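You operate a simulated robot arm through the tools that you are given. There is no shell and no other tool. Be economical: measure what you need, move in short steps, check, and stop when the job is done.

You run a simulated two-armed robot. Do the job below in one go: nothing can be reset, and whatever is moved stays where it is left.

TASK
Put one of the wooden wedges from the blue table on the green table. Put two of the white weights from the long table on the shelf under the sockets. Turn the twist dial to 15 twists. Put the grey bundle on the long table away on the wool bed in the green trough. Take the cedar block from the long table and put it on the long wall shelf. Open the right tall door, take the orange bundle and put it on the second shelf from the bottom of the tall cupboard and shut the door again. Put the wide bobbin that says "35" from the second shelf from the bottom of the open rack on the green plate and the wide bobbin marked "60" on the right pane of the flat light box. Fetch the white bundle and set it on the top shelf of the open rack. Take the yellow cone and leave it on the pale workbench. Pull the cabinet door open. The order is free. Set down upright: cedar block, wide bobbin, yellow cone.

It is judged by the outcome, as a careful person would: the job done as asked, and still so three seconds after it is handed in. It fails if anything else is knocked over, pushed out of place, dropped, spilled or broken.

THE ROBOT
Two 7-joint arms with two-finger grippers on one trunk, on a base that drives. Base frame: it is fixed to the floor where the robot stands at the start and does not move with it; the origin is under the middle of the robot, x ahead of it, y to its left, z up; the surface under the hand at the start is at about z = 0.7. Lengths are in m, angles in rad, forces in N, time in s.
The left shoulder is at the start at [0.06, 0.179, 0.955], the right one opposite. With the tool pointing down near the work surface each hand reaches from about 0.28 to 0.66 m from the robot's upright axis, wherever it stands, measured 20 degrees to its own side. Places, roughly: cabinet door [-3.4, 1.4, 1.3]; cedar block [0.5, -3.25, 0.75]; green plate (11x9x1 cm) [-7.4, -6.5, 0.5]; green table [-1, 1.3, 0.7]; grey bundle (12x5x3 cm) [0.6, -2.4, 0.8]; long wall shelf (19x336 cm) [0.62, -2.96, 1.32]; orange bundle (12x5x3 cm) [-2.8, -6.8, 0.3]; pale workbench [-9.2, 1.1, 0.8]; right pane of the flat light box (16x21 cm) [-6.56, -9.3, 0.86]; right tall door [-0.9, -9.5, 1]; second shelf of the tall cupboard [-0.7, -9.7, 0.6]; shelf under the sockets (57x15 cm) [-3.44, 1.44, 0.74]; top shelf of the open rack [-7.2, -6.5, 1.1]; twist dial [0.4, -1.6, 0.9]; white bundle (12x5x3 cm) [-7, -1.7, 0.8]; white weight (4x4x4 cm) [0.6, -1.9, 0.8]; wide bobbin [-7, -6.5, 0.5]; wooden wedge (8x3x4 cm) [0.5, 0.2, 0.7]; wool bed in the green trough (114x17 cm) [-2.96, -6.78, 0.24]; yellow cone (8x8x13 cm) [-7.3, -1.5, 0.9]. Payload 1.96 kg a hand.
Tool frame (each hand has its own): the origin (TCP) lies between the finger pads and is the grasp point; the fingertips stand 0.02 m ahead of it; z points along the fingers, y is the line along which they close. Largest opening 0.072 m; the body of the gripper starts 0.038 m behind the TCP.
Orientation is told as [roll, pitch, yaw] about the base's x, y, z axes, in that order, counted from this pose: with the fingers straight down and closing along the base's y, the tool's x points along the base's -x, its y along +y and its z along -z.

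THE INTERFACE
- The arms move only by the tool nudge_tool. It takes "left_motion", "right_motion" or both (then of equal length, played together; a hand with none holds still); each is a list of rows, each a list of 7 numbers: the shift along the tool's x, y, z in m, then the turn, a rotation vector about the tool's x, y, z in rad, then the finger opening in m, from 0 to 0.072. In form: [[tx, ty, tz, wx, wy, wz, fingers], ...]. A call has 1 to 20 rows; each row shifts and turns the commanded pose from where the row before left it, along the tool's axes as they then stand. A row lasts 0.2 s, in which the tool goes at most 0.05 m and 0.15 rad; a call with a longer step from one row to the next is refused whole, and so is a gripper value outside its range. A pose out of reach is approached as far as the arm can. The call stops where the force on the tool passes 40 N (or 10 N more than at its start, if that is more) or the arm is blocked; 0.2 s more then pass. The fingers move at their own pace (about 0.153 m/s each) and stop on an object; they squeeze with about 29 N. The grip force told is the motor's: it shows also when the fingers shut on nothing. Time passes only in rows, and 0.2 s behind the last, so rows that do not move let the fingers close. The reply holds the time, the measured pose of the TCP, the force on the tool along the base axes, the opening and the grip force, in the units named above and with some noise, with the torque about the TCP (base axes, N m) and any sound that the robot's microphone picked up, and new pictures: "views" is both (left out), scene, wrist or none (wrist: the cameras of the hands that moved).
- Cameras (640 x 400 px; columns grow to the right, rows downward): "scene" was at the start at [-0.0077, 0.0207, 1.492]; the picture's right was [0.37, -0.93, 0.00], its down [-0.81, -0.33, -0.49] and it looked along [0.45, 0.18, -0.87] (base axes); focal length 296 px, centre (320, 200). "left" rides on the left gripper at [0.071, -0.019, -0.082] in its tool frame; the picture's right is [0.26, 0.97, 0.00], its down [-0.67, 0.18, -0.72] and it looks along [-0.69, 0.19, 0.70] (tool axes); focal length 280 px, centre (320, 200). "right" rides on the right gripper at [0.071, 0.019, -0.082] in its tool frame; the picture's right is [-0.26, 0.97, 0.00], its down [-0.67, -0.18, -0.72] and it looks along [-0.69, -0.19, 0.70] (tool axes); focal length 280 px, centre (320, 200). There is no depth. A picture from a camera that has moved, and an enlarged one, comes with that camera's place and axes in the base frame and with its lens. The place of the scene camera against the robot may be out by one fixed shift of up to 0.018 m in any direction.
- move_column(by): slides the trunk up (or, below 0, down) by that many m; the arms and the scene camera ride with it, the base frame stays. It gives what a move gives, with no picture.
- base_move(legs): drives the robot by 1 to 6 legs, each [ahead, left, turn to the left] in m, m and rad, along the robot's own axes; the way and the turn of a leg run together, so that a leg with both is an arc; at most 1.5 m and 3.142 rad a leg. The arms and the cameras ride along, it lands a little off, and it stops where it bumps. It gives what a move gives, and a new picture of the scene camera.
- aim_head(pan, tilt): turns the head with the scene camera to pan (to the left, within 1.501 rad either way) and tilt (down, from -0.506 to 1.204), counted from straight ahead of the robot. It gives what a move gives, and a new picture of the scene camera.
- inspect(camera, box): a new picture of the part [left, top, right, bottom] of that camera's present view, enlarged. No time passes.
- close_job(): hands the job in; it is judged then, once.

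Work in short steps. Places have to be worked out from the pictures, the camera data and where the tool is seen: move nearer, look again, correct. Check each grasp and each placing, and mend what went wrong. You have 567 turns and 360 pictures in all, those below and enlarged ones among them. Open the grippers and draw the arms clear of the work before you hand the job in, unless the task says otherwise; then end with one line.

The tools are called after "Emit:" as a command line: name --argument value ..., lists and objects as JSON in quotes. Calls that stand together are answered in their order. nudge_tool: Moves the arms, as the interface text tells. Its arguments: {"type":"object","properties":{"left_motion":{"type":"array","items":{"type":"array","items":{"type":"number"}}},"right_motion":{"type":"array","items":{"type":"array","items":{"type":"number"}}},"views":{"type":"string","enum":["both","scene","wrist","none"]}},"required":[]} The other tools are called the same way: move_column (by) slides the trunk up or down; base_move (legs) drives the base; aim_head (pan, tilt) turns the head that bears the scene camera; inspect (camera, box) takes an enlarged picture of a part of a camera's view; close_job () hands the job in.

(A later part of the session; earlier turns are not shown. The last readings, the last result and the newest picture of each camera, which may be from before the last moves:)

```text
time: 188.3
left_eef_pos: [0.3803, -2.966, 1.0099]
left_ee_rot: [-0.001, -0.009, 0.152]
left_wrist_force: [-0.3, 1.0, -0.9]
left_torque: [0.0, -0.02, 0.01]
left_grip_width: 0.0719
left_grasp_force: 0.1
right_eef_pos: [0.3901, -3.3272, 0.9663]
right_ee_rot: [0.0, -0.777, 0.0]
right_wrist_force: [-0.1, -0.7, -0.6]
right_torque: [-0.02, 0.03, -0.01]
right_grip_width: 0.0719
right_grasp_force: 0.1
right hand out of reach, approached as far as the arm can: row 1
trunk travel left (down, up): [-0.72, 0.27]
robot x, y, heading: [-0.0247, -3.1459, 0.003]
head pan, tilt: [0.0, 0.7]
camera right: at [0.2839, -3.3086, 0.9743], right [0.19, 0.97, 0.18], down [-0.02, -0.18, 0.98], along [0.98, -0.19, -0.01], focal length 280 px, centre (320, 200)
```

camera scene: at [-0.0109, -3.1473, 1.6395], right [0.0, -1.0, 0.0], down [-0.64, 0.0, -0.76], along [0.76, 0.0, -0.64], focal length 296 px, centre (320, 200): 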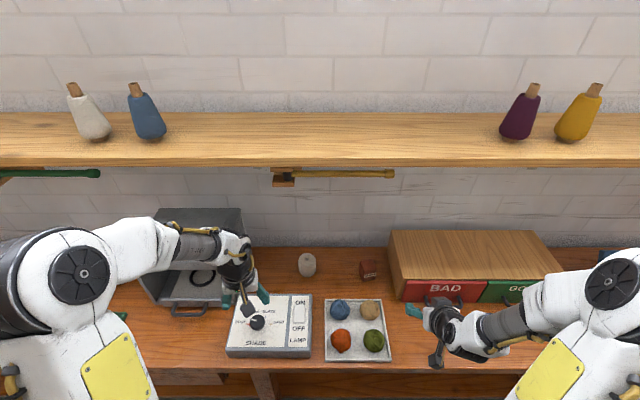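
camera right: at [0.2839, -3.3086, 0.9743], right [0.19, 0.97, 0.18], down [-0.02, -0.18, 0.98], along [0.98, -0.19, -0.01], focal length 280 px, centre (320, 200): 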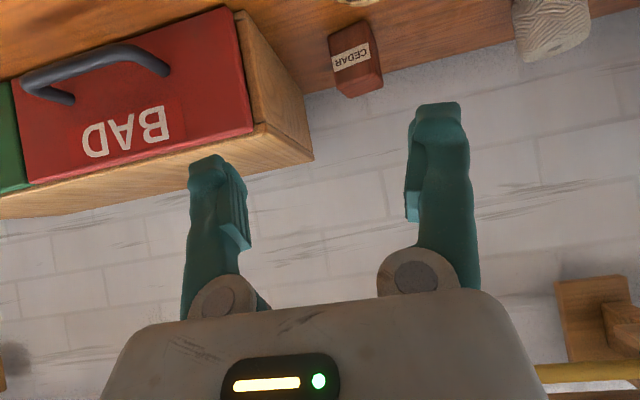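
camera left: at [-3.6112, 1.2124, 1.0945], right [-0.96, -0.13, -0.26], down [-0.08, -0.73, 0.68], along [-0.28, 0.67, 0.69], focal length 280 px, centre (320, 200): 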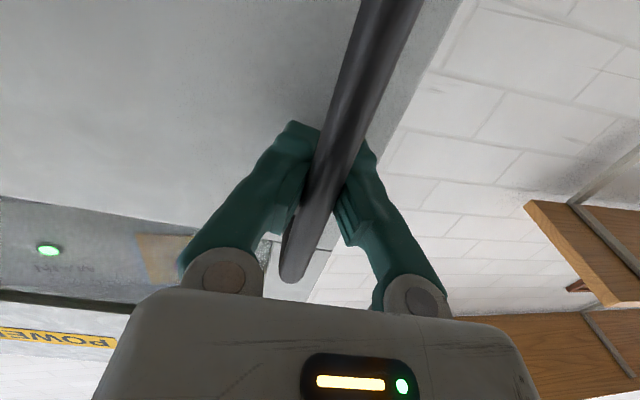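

Block seen at [0.602,-3.301]. Approach diagonally with the tilted hand.

Emit:
nudge_tool --right_motion '[[-0.0117, 0.0052, 0.0423, 0, 0, 0, 0.072], [-0.0117, 0.0052, 0.0423, 0, 0, 0, 0.072], [-0.0117, 0.0052, 0.0423, 0, 0, 0, 0.072], [-0.0117, 0.0052, 0.0423, 0, 0, 0, 0.072]]' --views "wrist"

```text
time: 189.3
left_eef_pos: [0.3821, -2.967, 1.0101]
left_ee_rot: [-0.001, -0.007, 0.153]
left_wrist_force: [0.6, -0.6, 0.4]
left_torque: [-0.03, -0.01, 0.02]
left_grip_width: 0.0719
left_grasp_force: 0.1
right_eef_pos: [0.5388, -3.3087, 0.8798]
right_ee_rot: [0.0, -0.776, 0.003]
right_wrist_force: [-0.6, 0.1, 0.2]
right_torque: [0.02, -0.01, 0.0]
right_grip_width: 0.0721
right_grasp_force: 0.1
trunk travel left (down, up): [-0.72, 0.27]
robot x, y, heading: [-0.0283, -3.1423, 0.001]
head pan, tilt: [0.0, 0.7]
camera right: at [0.4328, -3.2903, 0.8869], right [0.19, 0.97, 0.18], down [-0.02, -0.18, 0.98], along [0.98, -0.19, -0.01], focal length 280 px, centre (320, 200)
```

right: 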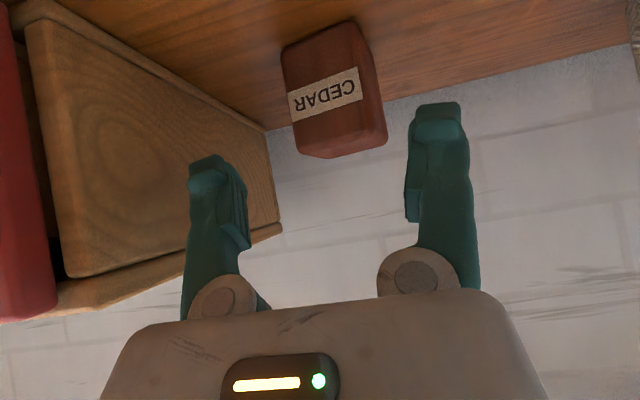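

Aligned; final approach around the block and close.

Emit:
nudge_tool --right_motion '[[-0.0045, 0.001, 0.036, 0, 0, 0, 0.072], [-0.0045, 0.0, 0.036, 0, 0, 0, 0.072], [0, 0, 0, 0, 0, 0, 0.072]]' --views "wrist"

```text
time: 189.7
left_eef_pos: [0.3761, -2.9669, 1.0116]
left_ee_rot: [-0.002, -0.011, 0.151]
left_wrist_force: [0.8, 0.2, -0.1]
left_torque: [-0.03, 0.01, -0.03]
left_grip_width: 0.0718
left_grasp_force: 0.1
right_eef_pos: [0.5656, -3.3107, 0.8646]
right_ee_rot: [0.001, -0.787, 0.001]
right_wrist_force: [-10.8, -2.8, 29.6]
right_torque: [0.39, 3.28, 0.45]
right_grip_width: 0.0723
right_grasp_force: 0.0
trunk travel left (down, up): [-0.72, 0.27]
robot x, y, heading: [-0.0288, -3.1436, -0.0]
head pan, tilt: [0.0, 0.7]
stopped in row 2 (right hand): the force on the tool passed its limit at 80 N (the readings are from after the stop); the commanded pose is now the measured one
camera right: at [0.4591, -3.2909, 0.8718], right [0.19, 0.96, 0.19], down [-0.03, -0.18, 0.98], along [0.98, -0.19, 0.0], focal length 280 px, centre (320, 200)
```

right: 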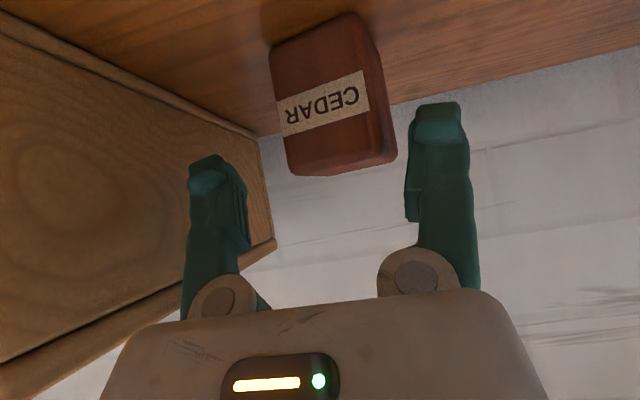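

Something under the hand touched (wrist camera on the tan yarn ball). I back off and check the ball.

Emit:
nudge_tool --right_motion '[[-0.02, 0, -0.02, 0, 0, 0, 0.072], [-0.01, 0, -0.045, 0, 0, 0, 0.072], [0, 0, -0.045, 0, 0, 0, 0.072], [0, 0, -0.045, 0, 0, 0, 0.072]]' --views "wrist"

Emit:
inspect --camera "scene" --box '[280, 230, 440, 370]'

```text
time: 190.7
left_eef_pos: [0.3789, -2.9678, 1.0112]
left_ee_rot: [0.0, -0.011, 0.152]
left_wrist_force: [-0.9, 1.0, 0.0]
left_torque: [-0.02, 0.0, 0.0]
left_grip_width: 0.072
left_grasp_force: 0.0
right_eef_pos: [0.4769, -3.3113, 0.9925]
right_ee_rot: [0.0, -0.781, -0.001]
right_wrist_force: [0.7, 0.0, -0.3]
right_torque: [-0.03, 0.03, 0.01]
right_grip_width: 0.0722
right_grasp_force: 0.0
trunk travel left (down, up): [-0.72, 0.27]
robot x, y, heading: [-0.0282, -3.1417, -0.001]
head pan, tilt: [0.0, 0.7]
camera right: at [0.3705, -3.292, 0.9999], right [0.19, 0.96, 0.19], down [-0.03, -0.18, 0.98], along [0.98, -0.19, -0.01], focal length 280 px, centre (320, 200)
```

right: 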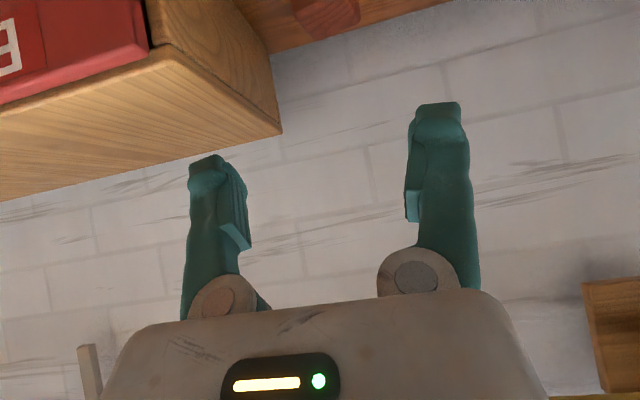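

```text
2.86 times, centred on (360, 300) of scene
camera zoom: at [-0.0139, -3.1469, 1.6395], right [0.0, -1.0, 0.0], down [-0.64, 0.0, -0.77], along [0.77, 0.0, -0.64], focal length 845 px, centre (206, -86)
```

zoom: 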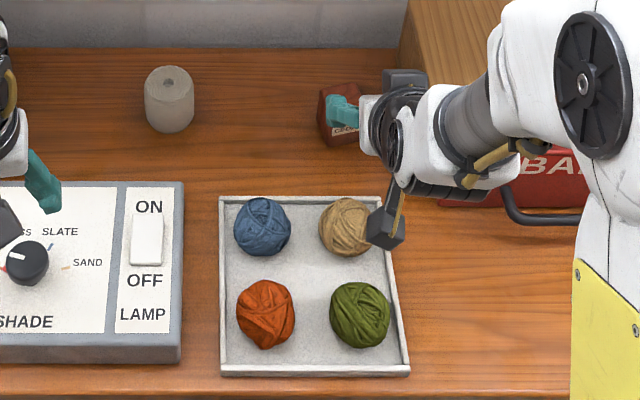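

The ball is still in its tray. I go nearly vertical (tilt 0.2) and approach from above.

Emit:
nudge_tool --right_motion '[[0, 0, 0, 0, 0.145, 0, 0.072], [0, 0, 0, 0, 0.145, 0, 0.072], [0, 0, 0, 0, 0.145, 0, 0.072], [0, 0, 0, 0, 0.145, 0, 0.072], [-0.037, 0.002, 0.027, 0, 0, 0, 0.072], [-0.037, 0.002, 0.027, 0, 0, 0, 0.072], [-0.037, 0, 0.027, 0, 0, 0, 0.072]]' --views "wrist"

```text
time: 192.3
left_eef_pos: [0.38, -2.9682, 1.0102]
left_ee_rot: [0.0, -0.009, 0.152]
left_wrist_force: [-0.1, 0.4, 0.5]
left_torque: [0.02, -0.04, -0.02]
left_grip_width: 0.0719
left_grasp_force: 0.0
right_eef_pos: [0.6058, -3.3044, 0.9311]
right_ee_rot: [0.002, -0.199, -0.003]
right_wrist_force: [-0.3, 0.4, 0.0]
right_torque: [-0.04, 0.0, 0.04]
right_grip_width: 0.0721
right_grasp_force: 0.0
trunk travel left (down, up): [-0.72, 0.27]
robot x, y, heading: [-0.0268, -3.1433, 0.005]
head pan, tilt: [0.0, 0.7]
camera right: at [0.5216, -3.286, 0.9971], right [0.26, 0.96, 0.05], down [0.52, -0.18, 0.83], along [0.81, -0.19, -0.55], focal length 280 px, centre (320, 200)
```

right: 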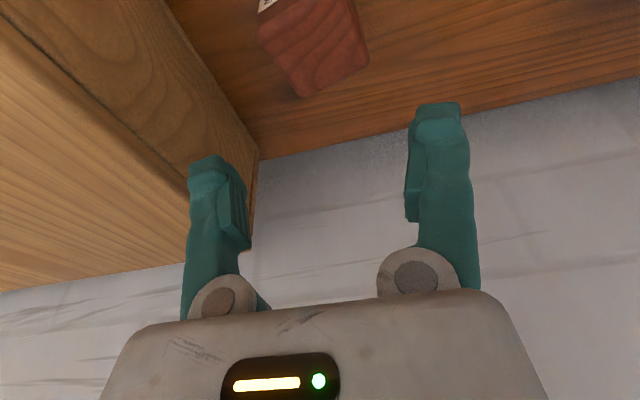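

Block is yawed ~14°. I align yaw, centre and descend to grasp.

Emit:
nudge_tool --right_motion '[[0.0168, 0.004, 0.043, 0, 0, -0.12, 0.072], [0, 0, 0, 0, 0, -0.12, 0.072], [0.005, -0.001, 0.025, 0, 0, 0, 0.072], [0.005, -0.001, 0.025, 0, 0, 0, 0.072]]' --views "wrist"

```text
time: 193.3
left_eef_pos: [0.3794, -2.9672, 1.0097]
left_ee_rot: [0.001, -0.009, 0.152]
left_wrist_force: [0.6, -0.8, -0.8]
left_torque: [0.04, 0.0, -0.04]
left_grip_width: 0.0724
left_grasp_force: 0.0
right_eef_pos: [0.5996, -3.3066, 0.8389]
right_ee_rot: [-0.048, -0.197, 0.245]
right_wrist_force: [-0.9, 0.1, -1.1]
right_torque: [0.01, -0.02, 0.02]
right_grip_width: 0.072
right_grasp_force: 0.1
trunk travel left (down, up): [-0.72, 0.27]
robot x, y, heading: [-0.031, -3.1471, 0.0]
head pan, tilt: [0.0, 0.7]
camera right: at [0.5125, -3.3063, 0.9026], right [0.02, 1.0, 0.01], down [0.54, -0.02, 0.84], along [0.84, -0.02, -0.54], focal length 280 px, centre (320, 200)
```

right: 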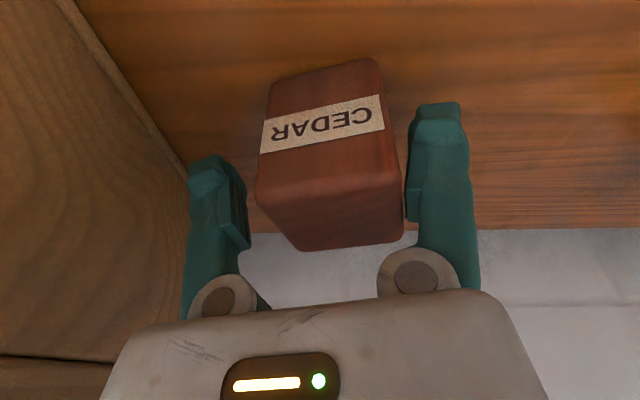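

The block sits between the fingers; shift 6 mm to centre and close, then lift a little.

Emit:
nudge_tool --right_motion '[[0, 0.006, 0.0, 0, 0, 0, 0.072], [0, 0, 0, 0, 0, 0, 0], [0, 0, 0, 0, 0, 0, 0], [0, 0, 0, 0, 0, 0, 0], [0, 0, -0.04, 0, 0, 0, 0], [0, 0, -0.04, 0, 0, 0, 0]]' --views "wrist"

```text
time: 194.7
left_eef_pos: [0.3792, -2.9683, 1.009]
left_ee_rot: [0.003, -0.009, 0.153]
left_wrist_force: [-0.4, 0.0, 0.0]
left_torque: [-0.02, 0.0, 0.0]
left_grip_width: 0.0717
left_grasp_force: 0.1
right_eef_pos: [0.5809, -3.2992, 0.9157]
right_ee_rot: [-0.047, -0.198, 0.243]
right_wrist_force: [-0.2, 0.1, -0.6]
right_torque: [-0.01, 0.01, -0.01]
right_grip_width: 0.0457
right_grasp_force: 29.1
trunk travel left (down, up): [-0.72, 0.27]
robot x, y, heading: [-0.0281, -3.1431, 0.001]
head pan, tilt: [0.0, 0.7]
camera right: at [0.4931, -3.2986, 0.9812], right [0.02, 1.0, 0.01], down [0.54, -0.02, 0.84], along [0.84, -0.02, -0.54], focal length 280 px, centre (320, 200)
```

right: 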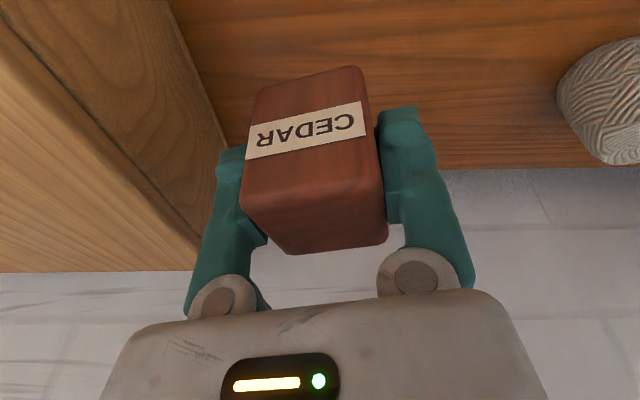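

Gripped. I'll set it down temporarily in the clear spot in front of the BAD box, to regrasp it with a stronger tilt for the high shelf.

Emit:
nudge_tool --right_motion '[[0.039, 0.0105, -0.0159, 0, 0, 0, 0], [0.039, 0.0105, -0.0159, 0, 0, 0, 0], [0.039, 0.0105, -0.0159, 0, 0, 0, 0], [0.039, 0.0105, -0.0159, 0, 0, 0, 0], [0, 0, 0, 0.024, -0.0057, 0.119, 0], [0, 0, 0, 0.024, -0.0057, 0.119, 0], [0, -0.045, 0, 0, 0, 0, 0], [0, -0.045, 0, 0, 0, 0, 0], [0, -0.045, 0, 0, 0, 0, 0], [0.006, -0.015, 0.03, 0, 0, 0, 0]]' --views "both"

```text
time: 196.9
left_eef_pos: [0.3818, -2.9673, 1.0095]
left_ee_rot: [0.003, -0.007, 0.152]
left_wrist_force: [0.1, 0.1, 0.3]
left_torque: [0.0, 0.02, 0.01]
left_grip_width: 0.0721
left_grasp_force: 0.0
right_eef_pos: [0.409, -3.4471, 0.9206]
right_ee_rot: [-0.044, -0.218, 0.004]
right_wrist_force: [-0.2, -0.2, -0.9]
right_torque: [0.0, 0.01, 0.01]
right_grip_width: 0.0454
right_grasp_force: 28.7
trunk travel left (down, up): [-0.72, 0.27]
robot x, y, heading: [-0.0285, -3.1421, 0.005]
head pan, tilt: [0.0, 0.7]
camera scene: at [-0.009, -3.1485, 1.6395], right [0.0, -1.0, 0.0], down [-0.65, 0.0, -0.76], along [0.76, 0.0, -0.65], focal length 296 px, centre (320, 200)
camera right: at [0.3239, -3.4255, 0.9831], right [0.26, 0.96, 0.01], down [0.5, -0.15, 0.85], along [0.82, -0.22, -0.52], focal length 280 px, centre (320, 200)
```

scene: 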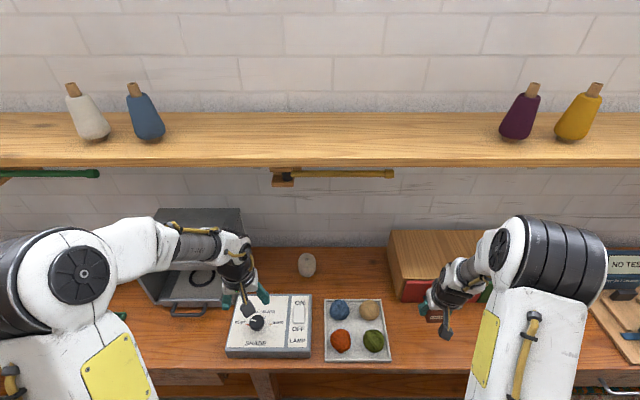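
right: 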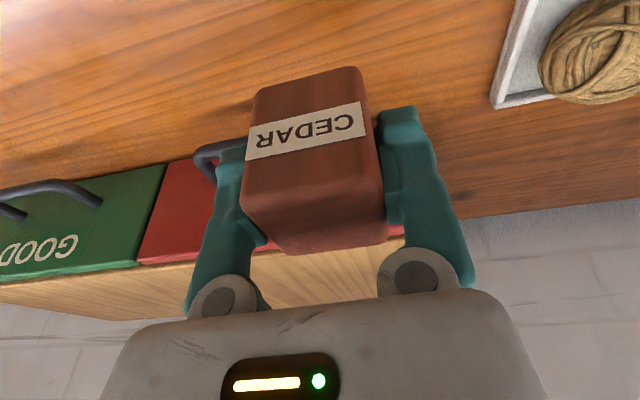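

Lower the block to the table.

Emit:
nudge_tool --right_motion '[[0.007, 0, 0.0343, 0, 0, 0, 0], [0.007, 0, 0.0343, 0, 0, 0, 0], [0.0008, 0, 0.004, 0, 0, 0, 0], [0.0008, 0, 0.004, 0, 0, 0, 0], [0, 0, 0, 0, 0, 0, 0]]' --views "none"

```text
time: 198.1
left_eef_pos: [0.3794, -2.9672, 1.0107]
left_ee_rot: [0.0, -0.008, 0.151]
left_wrist_force: [0.7, -0.5, -0.3]
left_torque: [0.01, -0.02, 0.02]
left_grip_width: 0.0722
left_grasp_force: 0.0
right_eef_pos: [0.4108, -3.4499, 0.8432]
right_ee_rot: [-0.047, -0.218, 0.001]
right_wrist_force: [0.2, 0.3, -0.9]
right_torque: [-0.01, 0.01, -0.02]
right_grip_width: 0.0455
right_grasp_force: 28.7
trunk travel left (down, up): [-0.72, 0.27]
robot x, y, heading: [-0.0302, -3.1414, -0.001]
head pan, tilt: [0.0, 0.7]
```

Emit:
nudge_tool --right_motion '[[0.0006, 0, 0.003, 0, 0, 0, 0], [0.0004, 0, 0.002, 0, 0, 0, 0], [0, 0, 0, 0, 0, 0, 0]]' --views "none"

```text
time: 198.9
left_eef_pos: [0.3804, -2.9685, 1.0109]
left_ee_rot: [0.0, -0.008, 0.15]
left_wrist_force: [0.5, -0.5, -0.3]
left_torque: [0.01, -0.01, 0.0]
left_grip_width: 0.0717
left_grasp_force: 0.0
right_eef_pos: [0.4113, -3.4513, 0.8395]
right_ee_rot: [-0.047, -0.219, 0.002]
right_wrist_force: [-0.2, 0.2, -0.2]
right_torque: [0.01, -0.03, 0.01]
right_grip_width: 0.0453
right_grasp_force: 29.2
trunk travel left (down, up): [-0.72, 0.27]
robot x, y, heading: [-0.0258, -3.1446, 0.005]
head pan, tilt: [0.0, 0.7]
```

Still no contact; a few more millimetres.

Emit:
nudge_tool --right_motion '[[0.0004, 0, 0.002, 0, 0, 0, 0], [0.0004, 0, 0.002, 0, 0, 0, 0], [0, 0, 0, 0, 0, 0, 0]]' --views "none"

```text
time: 199.7
left_eef_pos: [0.3775, -2.967, 1.0125]
left_ee_rot: [-0.001, -0.01, 0.152]
left_wrist_force: [0.0, -0.2, 0.5]
left_torque: [0.03, -0.01, -0.01]
left_grip_width: 0.0721
left_grasp_force: 0.0
right_eef_pos: [0.4114, -3.4517, 0.8389]
right_ee_rot: [-0.05, -0.224, 0.001]
right_wrist_force: [0.1, -2.8, 35.0]
right_torque: [0.62, 0.77, 0.11]
right_grip_width: 0.0456
right_grasp_force: 28.6
trunk travel left (down, up): [-0.72, 0.27]
robot x, y, heading: [-0.0295, -3.1409, -0.001]
head pan, tilt: [0.0, 0.7]
```

Set down. Release, lift off, and retilt to 1.0 rad.

Emit:
nudge_tool --right_motion '[[0, 0, -0.001, 0, 0, 0, 0.065], [0, 0, 0, 0, 0, 0, 0.072], [0, 0, -0.045, 0, 0, 0, 0.072], [0, 0, -0.045, 0, 0, 0, 0.072], [0, 0, 0, -0.047, -0.13, 0, 0.072], [0, 0, 0, 0, -0.13, 0, 0.072], [0, 0, 0, 0, -0.13, 0, 0.072], [0, 0, 0, 0, -0.13, 0, 0.072], [0, 0, 0, 0, -0.13, 0, 0.072], [0, 0, 0, 0, -0.13, 0, 0.072], [0.027, 0, -0.024, 0, 0, 0, 0.072], [0.027, 0, -0.024, 0, 0, 0, 0.072]]' --views "wrist"

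```text
time: 202.3
left_eef_pos: [0.3804, -2.9694, 1.0102]
left_ee_rot: [0.001, -0.009, 0.151]
left_wrist_force: [-1.3, -0.3, 1.0]
left_torque: [0.05, -0.01, 0.01]
left_grip_width: 0.0722
left_grasp_force: 0.1
right_eef_pos: [0.3239, -3.4474, 0.9042]
right_ee_rot: [0.002, -1.001, 0.003]
right_wrist_force: [0.1, 0.2, -0.1]
right_torque: [-0.03, 0.0, -0.01]
right_grip_width: 0.0717
right_grasp_force: 0.1
trunk travel left (down, up): [-0.72, 0.27]
robot x, y, heading: [-0.0291, -3.1452, 0.006]
head pan, tilt: [0.0, 0.7]
camera right: at [0.2184, -3.4302, 0.8886], right [0.14, 0.97, 0.22], down [-0.24, -0.18, 0.95], along [0.96, -0.18, 0.2], focal length 280 px, centre (320, 200)
```

right: 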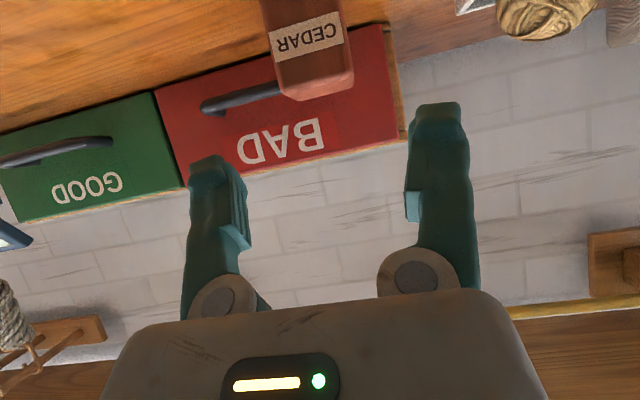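

Aligned with the block. Advance and grip it.

Emit:
nudge_tool --right_motion '[[0, -0.005, 0.04, 0, 0, 0, 0.072], [0, 0, 0.04, 0, 0, 0, 0.072], [0, 0, 0.02, 0, 0, 0, 0.072], [0, 0, 0, 0, 0, 0, 0], [0, 0, 0, 0, 0, 0, 0], [0, 0, 0, 0, 0, 0, 0]]' --views "wrist"

```text
time: 203.7
left_eef_pos: [0.3787, -2.9675, 1.0098]
left_ee_rot: [0.001, -0.01, 0.152]
left_wrist_force: [-0.1, -0.8, -0.1]
left_torque: [0.0, 0.01, 0.01]
left_grip_width: 0.072
left_grasp_force: 0.1
right_eef_pos: [0.4068, -3.4517, 0.8506]
right_ee_rot: [0.001, -1.0, 0.005]
right_wrist_force: [1.0, 0.2, 3.3]
right_torque: [0.12, -0.07, 0.03]
right_grip_width: 0.0458
right_grasp_force: 29.1
trunk travel left (down, up): [-0.72, 0.27]
robot x, y, heading: [-0.0273, -3.1445, 0.005]
head pan, tilt: [0.0, 0.7]
camera right: at [0.3018, -3.4348, 0.8344], right [0.14, 0.97, 0.22], down [-0.24, -0.18, 0.95], along [0.96, -0.18, 0.2], focal length 280 px, centre (320, 200)
```

right: 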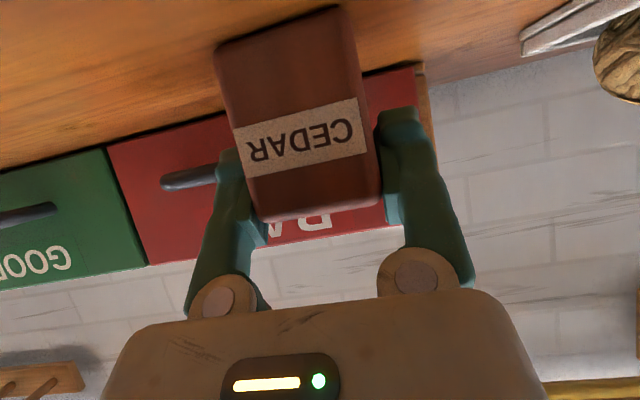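

Gripped. Lift, retract both hands a little, and raise the trunk.

Emit:
nudge_tool --right_motion '[[-0.034, 0, -0.022, 0, 0, 0, 0], [-0.034, 0, -0.022, 0, 0, 0, 0], [0.0, 0, -0.03, 0, 0, 0, 0]]' --left_motion '[[0.03, 0, 0, 0, 0, 0, 0.072], [0.03, 0, 0, 0, 0, 0, 0.072], [0, 0, 0, 0, 0, 0, 0.072]]' --views "none"

Emit:
move_column --by 0.27

Emit:
nudge_tool --right_motion '[[-0.037, 0, -0.0236, 0, 0, 0, 0], [-0.037, 0, -0.0236, 0, 0, 0, 0], [-0.037, 0, -0.0236, 0, 0, 0, 0], [-0.037, 0, -0.0236, 0, 0, 0, 0], [-0.037, 0, -0.0236, 0, 0, 0, 0]]' --views "both"

```text
time: 204.5
left_eef_pos: [0.3204, -2.9775, 1.0082]
left_ee_rot: [0.0, -0.009, 0.151]
left_wrist_force: [0.0, 0.8, 0.1]
left_torque: [-0.01, -0.02, 0.01]
left_grip_width: 0.0716
left_grasp_force: 0.1
right_eef_pos: [0.3798, -3.4523, 0.9501]
right_ee_rot: [0.002, -0.998, 0.005]
right_wrist_force: [0.3, -0.2, -0.3]
right_torque: [0.04, 0.01, -0.01]
right_grip_width: 0.0455
right_grasp_force: 29.4
trunk travel left (down, up): [-0.72, 0.27]
robot x, y, heading: [-0.0329, -3.1421, 0.002]
head pan, tilt: [0.0, 0.7]
```

```text
time: 207.3
left_eef_pos: [0.3204, -2.9775, 1.2796]
left_ee_rot: [-0.001, -0.01, 0.153]
left_wrist_force: [1.0, -0.4, 0.5]
left_torque: [0.01, 0.0, -0.01]
left_grip_width: 0.0722
left_grasp_force: 0.1
right_eef_pos: [0.381, -3.4517, 1.2201]
right_ee_rot: [0.001, -0.998, 0.005]
right_wrist_force: [0.4, 0.2, -0.1]
right_torque: [-0.02, 0.03, 0.02]
right_grip_width: 0.0456
right_grasp_force: 29.3
trunk travel left (down, up): [-0.99, 0.0]
robot x, y, heading: [-0.0259, -3.1492, 0.003]
head pan, tilt: [0.0, 0.7]
```

```text
time: 208.5
left_eef_pos: [0.3174, -2.9772, 1.2791]
left_ee_rot: [-0.001, -0.009, 0.151]
left_wrist_force: [0.4, 0.5, 0.0]
left_torque: [-0.03, -0.03, -0.01]
left_grip_width: 0.0721
left_grasp_force: 0.1
right_eef_pos: [0.3853, -3.457, 1.4385]
right_ee_rot: [-0.005, -0.999, 0.008]
right_wrist_force: [-0.1, -0.3, -0.2]
right_torque: [0.02, -0.01, 0.02]
right_grip_width: 0.0455
right_grasp_force: 28.7
right hand out of reach, approached as far as the arm can: row 3
trunk travel left (down, up): [-0.99, 0.0]
robot x, y, heading: [-0.0294, -3.1405, 0.003]
head pan, tilt: [0.0, 0.7]
camera scene: at [-0.0128, -3.1459, 1.9094], right [0.0, -1.0, 0.0], down [-0.64, 0.0, -0.77], along [0.77, 0.0, -0.64], focal length 296 px, centre (320, 200)
camera right: at [0.2794, -3.4391, 1.4219], right [0.14, 0.97, 0.22], down [-0.24, -0.18, 0.95], along [0.96, -0.18, 0.2], focal length 280 px, centre (320, 200)
```

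scene: 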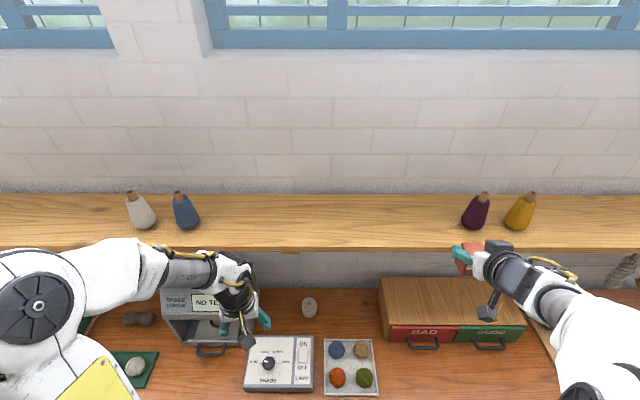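
right: 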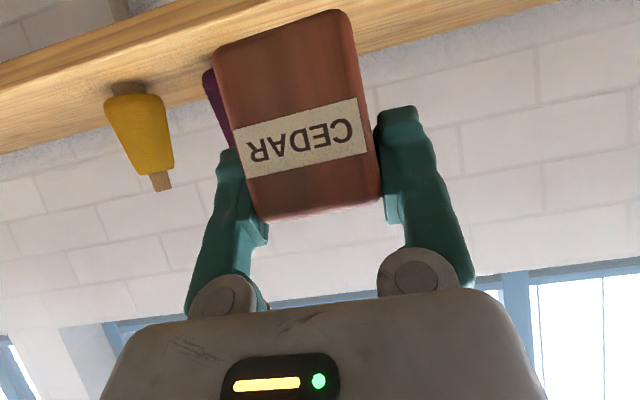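

Block is above shelf height. Shift left away from the cones and then forward over the shelf.

Emit:
nudge_tool --right_motion '[[0, 0.045, 0, 0, 0, 0, 0], [0, 0.045, 0, 0, 0, 0, 0], [0, 0.045, 0, 0, 0, 0, 0], [0, 0.035, 0, 0, 0, 0, 0], [-0.025, 0, 0.039, 0, 0, 0, 0], [-0.025, 0, 0.039, 0, 0, 0, 0], [-0.025, 0, 0.039, 0, 0, 0, 0], [-0.025, 0, 0.039, 0, 0, 0, 0]]' --views "both"

```text
time: 210.3
left_eef_pos: [0.3224, -2.9776, 1.2785]
left_ee_rot: [0.001, -0.006, 0.152]
left_wrist_force: [0.7, 0.2, -0.1]
left_torque: [-0.02, 0.03, -0.02]
left_grip_width: 0.0717
left_grasp_force: 0.0
right_eef_pos: [0.595, -3.2851, 1.4388]
right_ee_rot: [-0.002, -0.996, 0.009]
right_wrist_force: [0.5, 0.2, -1.0]
right_torque: [0.03, 0.01, 0.0]
right_grip_width: 0.0455
right_grasp_force: 28.9
right hand out of reach, approached as far as the arm can: row 2, 3
trunk travel left (down, up): [-0.99, 0.0]
robot x, y, heading: [-0.0287, -3.1459, 0.003]
head pan, tilt: [0.0, 0.7]
camera scene: at [-0.0078, -3.1451, 1.9094], right [0.0, -1.0, 0.0], down [-0.65, 0.0, -0.76], along [0.76, 0.0, -0.65], focal length 296 px, centre (320, 200)
camera right: at [0.4891, -3.2681, 1.4225], right [0.14, 0.97, 0.22], down [-0.23, -0.18, 0.95], along [0.96, -0.18, 0.2], focal length 280 px, centre (320, 200)
```

scene: 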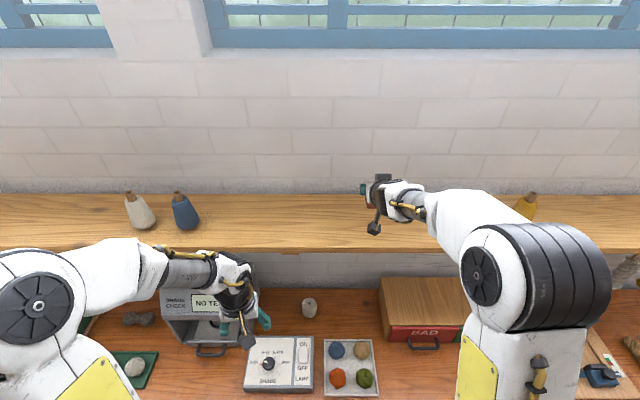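
right: 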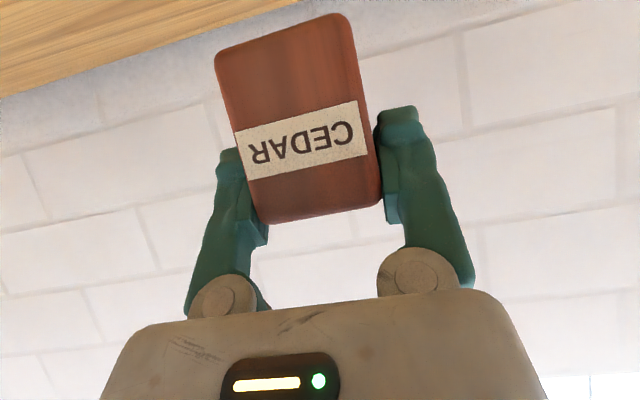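

Over the shelf middle. Lower, slowly at the end.

Emit:
nudge_tool --right_motion '[[0.0231, 0, 0.0149, 0, 0, 0, 0], [0.0231, 0, 0.0149, 0, 0, 0, 0], [0.0025, 0, 0.0016, 0, 0, 0, 0], [0.0025, 0, 0.0016, 0, 0, 0, 0], [0, 0, 0, 0, 0, 0, 0]]' --views "wrist"

```text
time: 211.5
left_eef_pos: [0.32, -2.979, 1.28]
left_ee_rot: [0.0, -0.008, 0.152]
left_wrist_force: [0.4, 0.2, -0.3]
left_torque: [0.03, 0.0, 0.01]
left_grip_width: 0.0719
left_grasp_force: 0.1
right_eef_pos: [0.5918, -3.2877, 1.3771]
right_ee_rot: [0.0, -0.998, 0.005]
right_wrist_force: [-0.1, -0.2, 0.0]
right_torque: [-0.02, -0.01, -0.01]
right_grip_width: 0.0453
right_grasp_force: 29.7
trunk travel left (down, up): [-0.99, 0.0]
robot x, y, heading: [-0.0264, -3.143, -0.002]
head pan, tilt: [0.0, 0.7]
camera right: at [0.4863, -3.2702, 1.3613], right [0.14, 0.97, 0.22], down [-0.24, -0.18, 0.95], along [0.96, -0.18, 0.2], focal length 280 px, centre (320, 200)
```

right: 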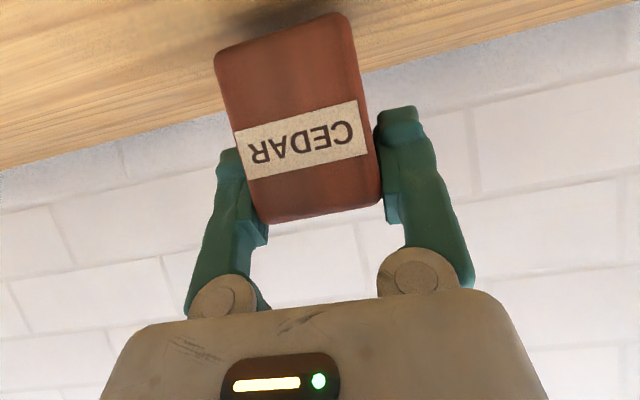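

Continue in 2 mm steps until contact.

Emit:
nudge_tool --right_motion '[[0.0017, 0, 0.0011, 0, 0, 0, 0], [0.0017, 0, 0.0011, 0, 0, 0, 0], [0, 0, 0, 0, 0, 0, 0]]' --views "none"

Emit:
nudge_tool --right_motion '[[0.0017, 0, 0.0011, 0, 0, 0, 0], [0, 0, 0, 0, 0, 0, 0]]' --views "none"

```text
time: 212.3
left_eef_pos: [0.3201, -2.9771, 1.2793]
left_ee_rot: [0.0, -0.008, 0.152]
left_wrist_force: [-0.1, -0.6, -0.3]
left_torque: [0.0, 0.02, 0.0]
left_grip_width: 0.0719
left_grasp_force: 0.0
right_eef_pos: [0.591, -3.2875, 1.3746]
right_ee_rot: [-0.001, -0.999, 0.005]
right_wrist_force: [-0.4, -0.5, -1.0]
right_torque: [-0.01, 0.0, 0.02]
right_grip_width: 0.0453
right_grasp_force: 29.0
trunk travel left (down, up): [-0.99, 0.0]
robot x, y, heading: [-0.0274, -3.1429, -0.004]
head pan, tilt: [0.0, 0.7]
```

```text
time: 212.9
left_eef_pos: [0.3191, -2.9777, 1.2789]
left_ee_rot: [0.0, -0.009, 0.153]
left_wrist_force: [-0.5, 0.4, -0.3]
left_torque: [0.04, 0.0, -0.01]
left_grip_width: 0.0719
left_grasp_force: 0.0
right_eef_pos: [0.5924, -3.2873, 1.373]
right_ee_rot: [-0.001, -0.997, 0.005]
right_wrist_force: [1.1, -0.1, -0.9]
right_torque: [-0.01, -0.01, 0.04]
right_grip_width: 0.0453
right_grasp_force: 28.9
trunk travel left (down, up): [-0.99, 0.0]
robot x, y, heading: [-0.0268, -3.143, -0.0]
head pan, tilt: [0.0, 0.7]
```

Emit:
nudge_tool --right_motion '[[0.0017, 0, 0.0011, 0, 0, 0, 0], [0.0017, 0, 0.0011, 0, 0, 0, 0], [0, 0, 0, 0, 0, 0, 0]]' --views "none"

Emit:
nudge_tool --right_motion '[[0.0017, 0, 0.0011, 0, 0, 0, 0], [0, 0, 0, 0, 0, 0, 0]]' --views "none"

```text
time: 213.7
left_eef_pos: [0.3198, -2.9785, 1.2795]
left_ee_rot: [0.001, -0.009, 0.151]
left_wrist_force: [0.4, 0.8, 1.3]
left_torque: [-0.03, -0.02, 0.0]
left_grip_width: 0.072
left_grasp_force: 0.0
right_eef_pos: [0.5916, -3.2875, 1.3696]
right_ee_rot: [-0.002, -1.004, 0.006]
right_wrist_force: [1.7, -0.1, 7.3]
right_torque: [0.2, 0.03, -0.04]
right_grip_width: 0.0452
right_grasp_force: 28.6
trunk travel left (down, up): [-0.99, 0.0]
robot x, y, heading: [-0.0288, -3.1472, 0.003]
head pan, tilt: [0.0, 0.7]
```

```text
time: 214.3
left_eef_pos: [0.3185, -2.9775, 1.2797]
left_ee_rot: [0.0, -0.012, 0.152]
left_wrist_force: [0.0, 0.3, 0.2]
left_torque: [-0.01, -0.01, -0.01]
left_grip_width: 0.0721
left_grasp_force: 0.0
right_eef_pos: [0.5914, -3.2876, 1.3706]
right_ee_rot: [0.0, -1.003, 0.004]
right_wrist_force: [4.7, -1.3, 25.1]
right_torque: [0.52, 0.15, -0.11]
right_grip_width: 0.0454
right_grasp_force: 29.0
trunk travel left (down, up): [-0.99, 0.0]
robot x, y, heading: [-0.0262, -3.1393, 0.004]
head pan, tilt: [0.0, 0.7]
```

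Contact on the shelf. Release and draw back along the fingers.

Emit:
nudge_tool --right_motion '[[-0.001, 0, 0, 0, 0, 0, 0.06], [0, 0, 0, 0, 0, 0, 0.072], [0, 0, -0.03, 0, 0, 0, 0.072], [0, 0, -0.045, 0, 0, 0, 0.072], [0, 0, -0.045, 0, 0, 0, 0.072], [0, 0, -0.045, 0, 0, 0, 0.072], [0, 0, -0.045, 0, 0, 0, 0.072]]' --views "both"

```text
time: 215.9
left_eef_pos: [0.3171, -2.9772, 1.279]
left_ee_rot: [-0.001, -0.012, 0.154]
left_wrist_force: [-0.4, 0.1, -0.1]
left_torque: [0.04, -0.01, -0.01]
left_grip_width: 0.0719
left_grasp_force: 0.1
right_eef_pos: [0.4219, -3.2831, 1.4625]
right_ee_rot: [-0.001, -1.002, 0.006]
right_wrist_force: [-0.6, -0.7, 0.4]
right_torque: [0.0, -0.02, 0.0]
right_grip_width: 0.0721
right_grasp_force: 0.1
right hand out of reach, approached as far as the arm can: row 7
trunk travel left (down, up): [-0.99, 0.0]
robot x, y, heading: [-0.027, -3.1447, 0.002]
head pan, tilt: [0.0, 0.7]
camera scene: at [-0.0138, -3.146, 1.9095], right [0.0, -1.0, 0.0], down [-0.64, 0.0, -0.77], along [0.77, 0.0, -0.64], focal length 296 px, centre (320, 200)
camera right: at [0.3163, -3.2675, 1.4458], right [0.14, 0.97, 0.22], down [-0.24, -0.18, 0.95], along [0.96, -0.18, 0.2], focal length 280 px, centre (320, 200)
```

scene: 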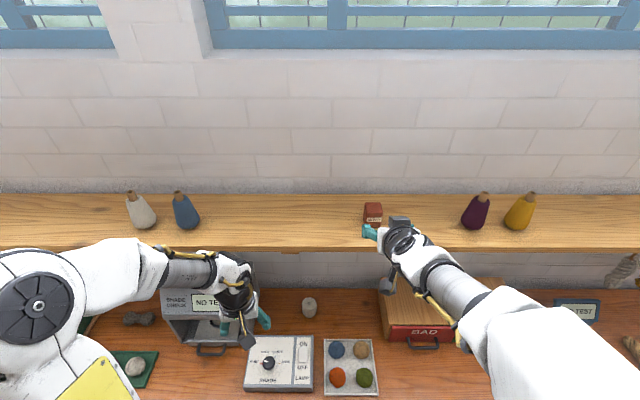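
right: 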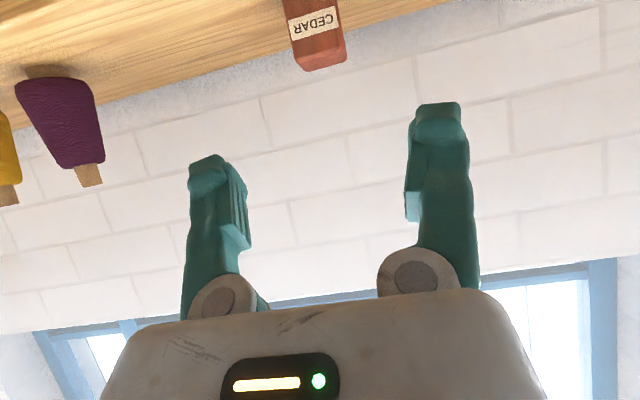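

Cedar block stands on the shelf. Back away, lower the trunk, straighten the right hand and move toward the grey bundle.

Emit:
base_move --legs '[[-0.25, 0, 0]]'

Emit:
move_column --by -0.25

Emit:
nudge_tool --right_motion '[[0.02, 0, 0, 0, 0.14, 0, 0.072], [0.02, 0, 0, 0, 0.14, 0, 0.072], [0.02, 0, 0, 0, 0.14, 0, 0.072], [0.02, 0, 0, 0, 0.14, 0, 0.072], [0.0, 0, 0.02, 0, 0.14, 0, 0.072], [0.0, 0, 0.04, 0, 0.14, 0, 0.072], [0.0, 0, 0.04, 0, 0.14, 0, 0.072]]' --views "none"

Emit:
base_move --legs '[[0, 0.5, 0]]'

```text
time: 217.7
left_eef_pos: [0.0719, -2.9779, 1.2786]
left_ee_rot: [0.001, -0.007, 0.155]
left_wrist_force: [0.4, -0.9, -1.4]
left_torque: [-0.04, 0.02, -0.01]
left_grip_width: 0.0718
left_grasp_force: 0.1
right_eef_pos: [0.1788, -3.2866, 1.4607]
right_ee_rot: [0.001, -0.996, 0.009]
right_wrist_force: [-0.6, -0.2, -0.1]
right_torque: [0.01, 0.02, -0.02]
right_grip_width: 0.0718
right_grasp_force: 0.1
trunk travel left (down, up): [-0.99, 0.0]
robot x, y, heading: [-0.2759, -3.1462, 0.004]
head pan, tilt: [0.0, 0.7]
camera scene: at [-0.2572, -3.1478, 1.9094], right [0.0, -1.0, 0.0], down [-0.65, 0.0, -0.76], along [0.76, 0.0, -0.65], focal length 296 px, centre (320, 200)
```

scene: 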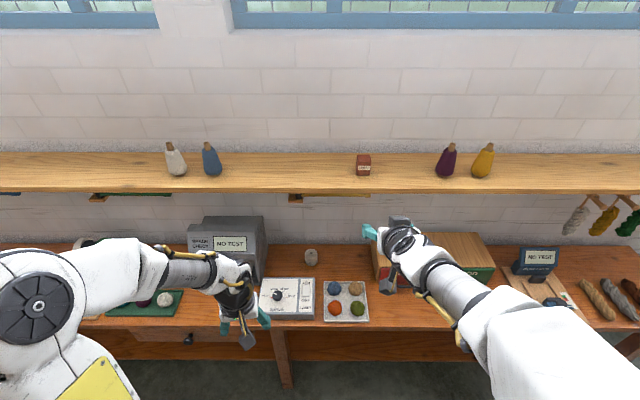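

```text
time: 220.3
left_eef_pos: [0.0694, -2.9783, 1.0293]
left_ee_rot: [0.0, -0.01, 0.156]
left_wrist_force: [-0.1, -0.2, -0.3]
left_torque: [0.01, 0.02, -0.02]
left_grip_width: 0.0721
left_grasp_force: 0.1
right_eef_pos: [0.1761, -3.2847, 1.2114]
right_ee_rot: [0.001, -0.998, 0.008]
right_wrist_force: [0.2, -0.1, 0.7]
right_torque: [0.01, -0.01, -0.01]
right_grip_width: 0.0721
right_grasp_force: 0.1
trunk travel left (down, up): [-0.74, 0.25]
robot x, y, heading: [-0.2755, -3.1468, 0.002]
head pan, tilt: [0.0, 0.7]
```

```text
time: 221.9
left_eef_pos: [0.0703, -2.9778, 1.0282]
left_ee_rot: [0.0, -0.007, 0.154]
left_wrist_force: [-0.2, -0.9, 0.1]
left_torque: [-0.02, -0.02, 0.01]
left_grip_width: 0.0721
left_grasp_force: 0.0
right_eef_pos: [0.1482, -3.2815, 1.0581]
right_ee_rot: [0.001, -0.015, 0.009]
right_wrist_force: [-0.8, -0.4, -0.5]
right_torque: [-0.01, -0.01, 0.0]
right_grip_width: 0.072
right_grasp_force: 0.1
trunk travel left (down, up): [-0.74, 0.25]
robot x, y, heading: [-0.2776, -3.1438, 0.008]
head pan, tilt: [0.0, 0.7]
```

```text
time: 224.8
left_eef_pos: [0.0693, -2.4852, 1.0288]
left_ee_rot: [-0.001, -0.008, 0.149]
left_wrist_force: [-0.2, 0.1, -0.5]
left_torque: [0.04, -0.01, 0.01]
left_grip_width: 0.0721
left_grasp_force: 0.0
right_eef_pos: [0.1453, -2.7893, 1.0586]
right_ee_rot: [0.002, -0.019, 0.003]
right_wrist_force: [-1.4, -0.3, 0.7]
right_torque: [-0.01, 0.04, 0.01]
right_grip_width: 0.0721
right_grasp_force: 0.1
trunk travel left (down, up): [-0.74, 0.25]
robot x, y, heading: [-0.281, -2.6531, 0.001]
head pan, tilt: [0.0, 0.7]
camera scene: at [-0.2619, -2.654, 1.6595], right [0.0, -1.0, 0.0], down [-0.64, 0.0, -0.76], along [0.76, 0.0, -0.64], focal length 296 px, centre (320, 200)
```

scene: 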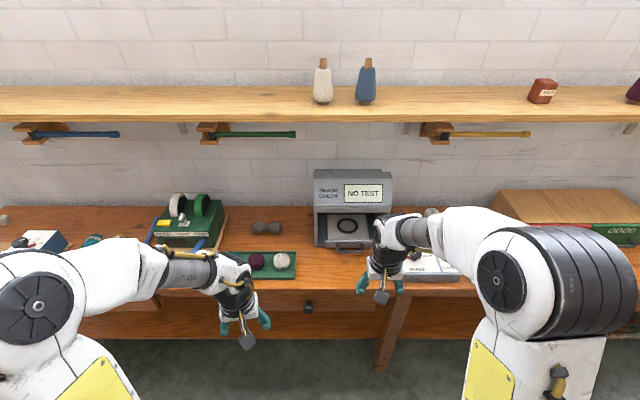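

Grey bundle at about [0.568,-2.438], lying along y. I turn the left hand 90° and drive closer.

Emit:
nudge_tool --left_motion '[[0, 0, 0, 0, 0, -0.142, 0.072], [0, 0, 0, 0, 0, -0.142, 0.072], [0, 0, 0, 0, 0, -0.142, 0.072], [0, 0, 0, 0, 0, -0.142, 0.072], [0, 0, 0, 0, 0, -0.142, 0.072], [0, 0, 0, 0, 0, -0.142, 0.072], [0, 0, 0, 0, 0, -0.142, 0.072], [0, 0, 0, 0, 0, -0.142, 0.072], [0, 0, 0, 0, 0, -0.142, 0.072], [0, 0, 0, 0, 0, -0.142, 0.072]]' --views "none"

Emit:
base_move --legs '[[0.27, 0.05, 0]]'

Emit:
nudge_tool --left_motion '[[0, 0.045, 0.01, 0, 0, 0, 0.072], [0, 0.045, 0.01, 0, 0, 0, 0.072], [0, 0.04, 0.02, 0, 0, 0, 0.072]]' --views "both"

```text
time: 227.0
left_eef_pos: [0.0684, -2.485, 1.0287]
left_ee_rot: [-0.009, -0.003, 1.576]
left_wrist_force: [-0.8, -0.1, -0.7]
left_torque: [0.01, 0.01, 0.04]
left_grip_width: 0.072
left_grasp_force: 0.0
right_eef_pos: [0.1451, -2.7891, 1.058]
right_ee_rot: [0.0, -0.021, 0.004]
right_wrist_force: [0.6, 0.2, -0.6]
right_torque: [0.02, -0.01, 0.01]
right_grip_width: 0.0723
right_grasp_force: 0.0
trunk travel left (down, up): [-0.74, 0.25]
robot x, y, heading: [-0.2739, -2.6526, 0.002]
head pan, tilt: [0.0, 0.7]
```

```text
time: 228.9
left_eef_pos: [0.3381, -2.4332, 1.0299]
left_ee_rot: [-0.009, -0.003, 1.574]
left_wrist_force: [-1.1, 0.4, 0.8]
left_torque: [0.0, 0.0, 0.0]
left_grip_width: 0.0718
left_grasp_force: 0.0
right_eef_pos: [0.4167, -2.7374, 1.0597]
right_ee_rot: [0.0, -0.018, 0.008]
right_wrist_force: [0.2, -0.7, 0.9]
right_torque: [0.0, -0.03, 0.01]
right_grip_width: 0.0721
right_grasp_force: 0.0
trunk travel left (down, up): [-0.74, 0.25]
robot x, y, heading: [-0.0043, -2.6025, 0.004]
head pan, tilt: [0.0, 0.7]
camera scene: at [0.0096, -2.604, 1.6595], right [0.0, -1.0, 0.0], down [-0.64, 0.0, -0.76], along [0.76, 0.0, -0.64], focal length 296 px, centre (320, 200)
```

scene: 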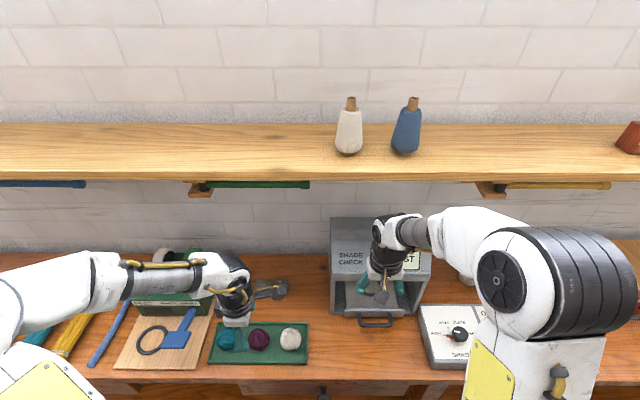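

```text
time: 229.8
left_eef_pos: [0.2904, -2.437, 0.9894]
left_ee_rot: [-0.006, 0.0, 1.574]
left_wrist_force: [-0.2, 0.8, -0.3]
left_torque: [0.01, -0.02, 0.01]
left_grip_width: 0.0716
left_grasp_force: 0.1
left hand out of reach, approached as far as the arm can: row 2, 3
right_eef_pos: [0.4181, -2.7387, 1.0585]
right_ee_rot: [0.002, -0.02, 0.007]
right_wrist_force: [0.3, 0.2, -0.7]
right_torque: [0.03, 0.0, -0.06]
right_grip_width: 0.0721
right_grasp_force: 0.1
trunk travel left (down, up): [-0.74, 0.25]
robot x, y, heading: [-0.0038, -2.5991, 0.01]
head pan, tilt: [0.0, 0.7]
camera scene: at [0.0109, -2.6042, 1.6595], right [0.0, -1.0, 0.0], down [-0.64, 0.0, -0.76], along [0.76, 0.0, -0.64], focal length 296 px, centre (320, 200)
camera left: at [0.3098, -2.5099, 1.0712], right [-0.96, -0.27, -0.01], down [-0.19, 0.67, 0.72], along [-0.19, 0.69, -0.7], focal length 280 px, centre (320, 200)
```

scene: 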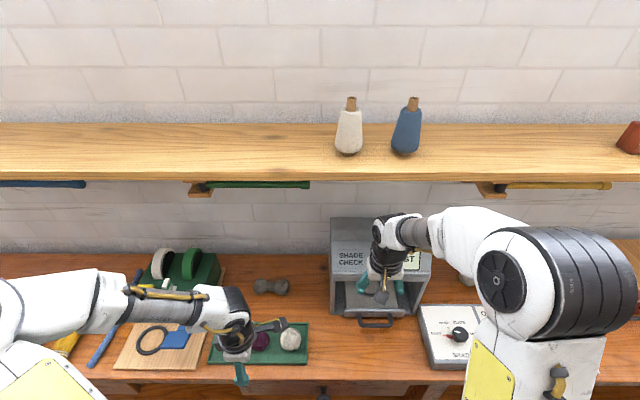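
left: 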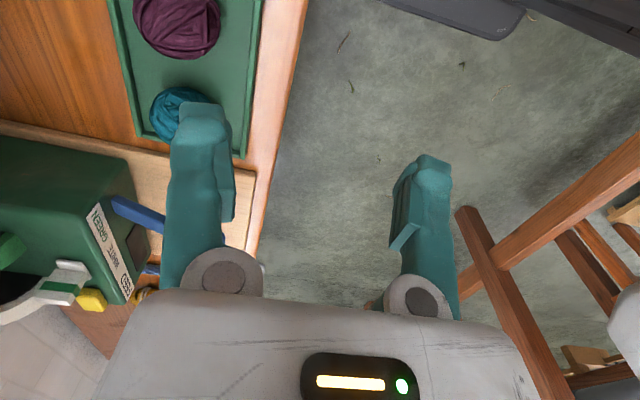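

(+y of the tool now points back.) The bundle is at [0.575,-2.44]; move forward above it.

Emit:
nudge_tool --left_motion '[[0, -0.047, 0.01, 0, 0, 0, 0.072], [0, -0.047, 0.01, 0, 0, 0, 0.072], [0, -0.047, 0.01, 0, 0, 0, 0.072], [0, -0.047, 0.01, 0, 0, 0, 0.072], [0, -0.047, 0.01, 0, 0, 0, 0.072], [0, -0.047, 0.01, 0, 0, 0, 0.072]]' --views "wrist"

```text
time: 231.2
left_eef_pos: [0.5728, -2.4405, 0.93]
left_ee_rot: [-0.007, -0.002, 1.573]
left_wrist_force: [0.5, -0.1, -0.2]
left_torque: [0.0, 0.02, -0.01]
left_grip_width: 0.0719
left_grasp_force: 0.0
right_eef_pos: [0.4185, -2.7393, 1.0579]
right_ee_rot: [0.002, -0.017, 0.006]
right_wrist_force: [0.1, -0.1, 0.3]
right_torque: [-0.02, 0.0, -0.03]
right_grip_width: 0.0721
right_grasp_force: 0.1
trunk travel left (down, up): [-0.74, 0.25]
robot x, y, heading: [-0.0066, -2.6008, 0.003]
head pan, tilt: [0.0, 0.7]
camera left: at [0.5915, -2.5115, 1.012], right [-0.96, -0.26, -0.01], down [-0.19, 0.67, 0.72], along [-0.19, 0.69, -0.7], focal length 280 px, centre (320, 200)
```

left: 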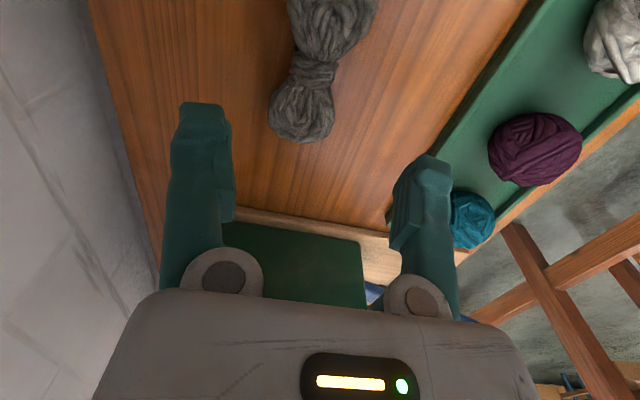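

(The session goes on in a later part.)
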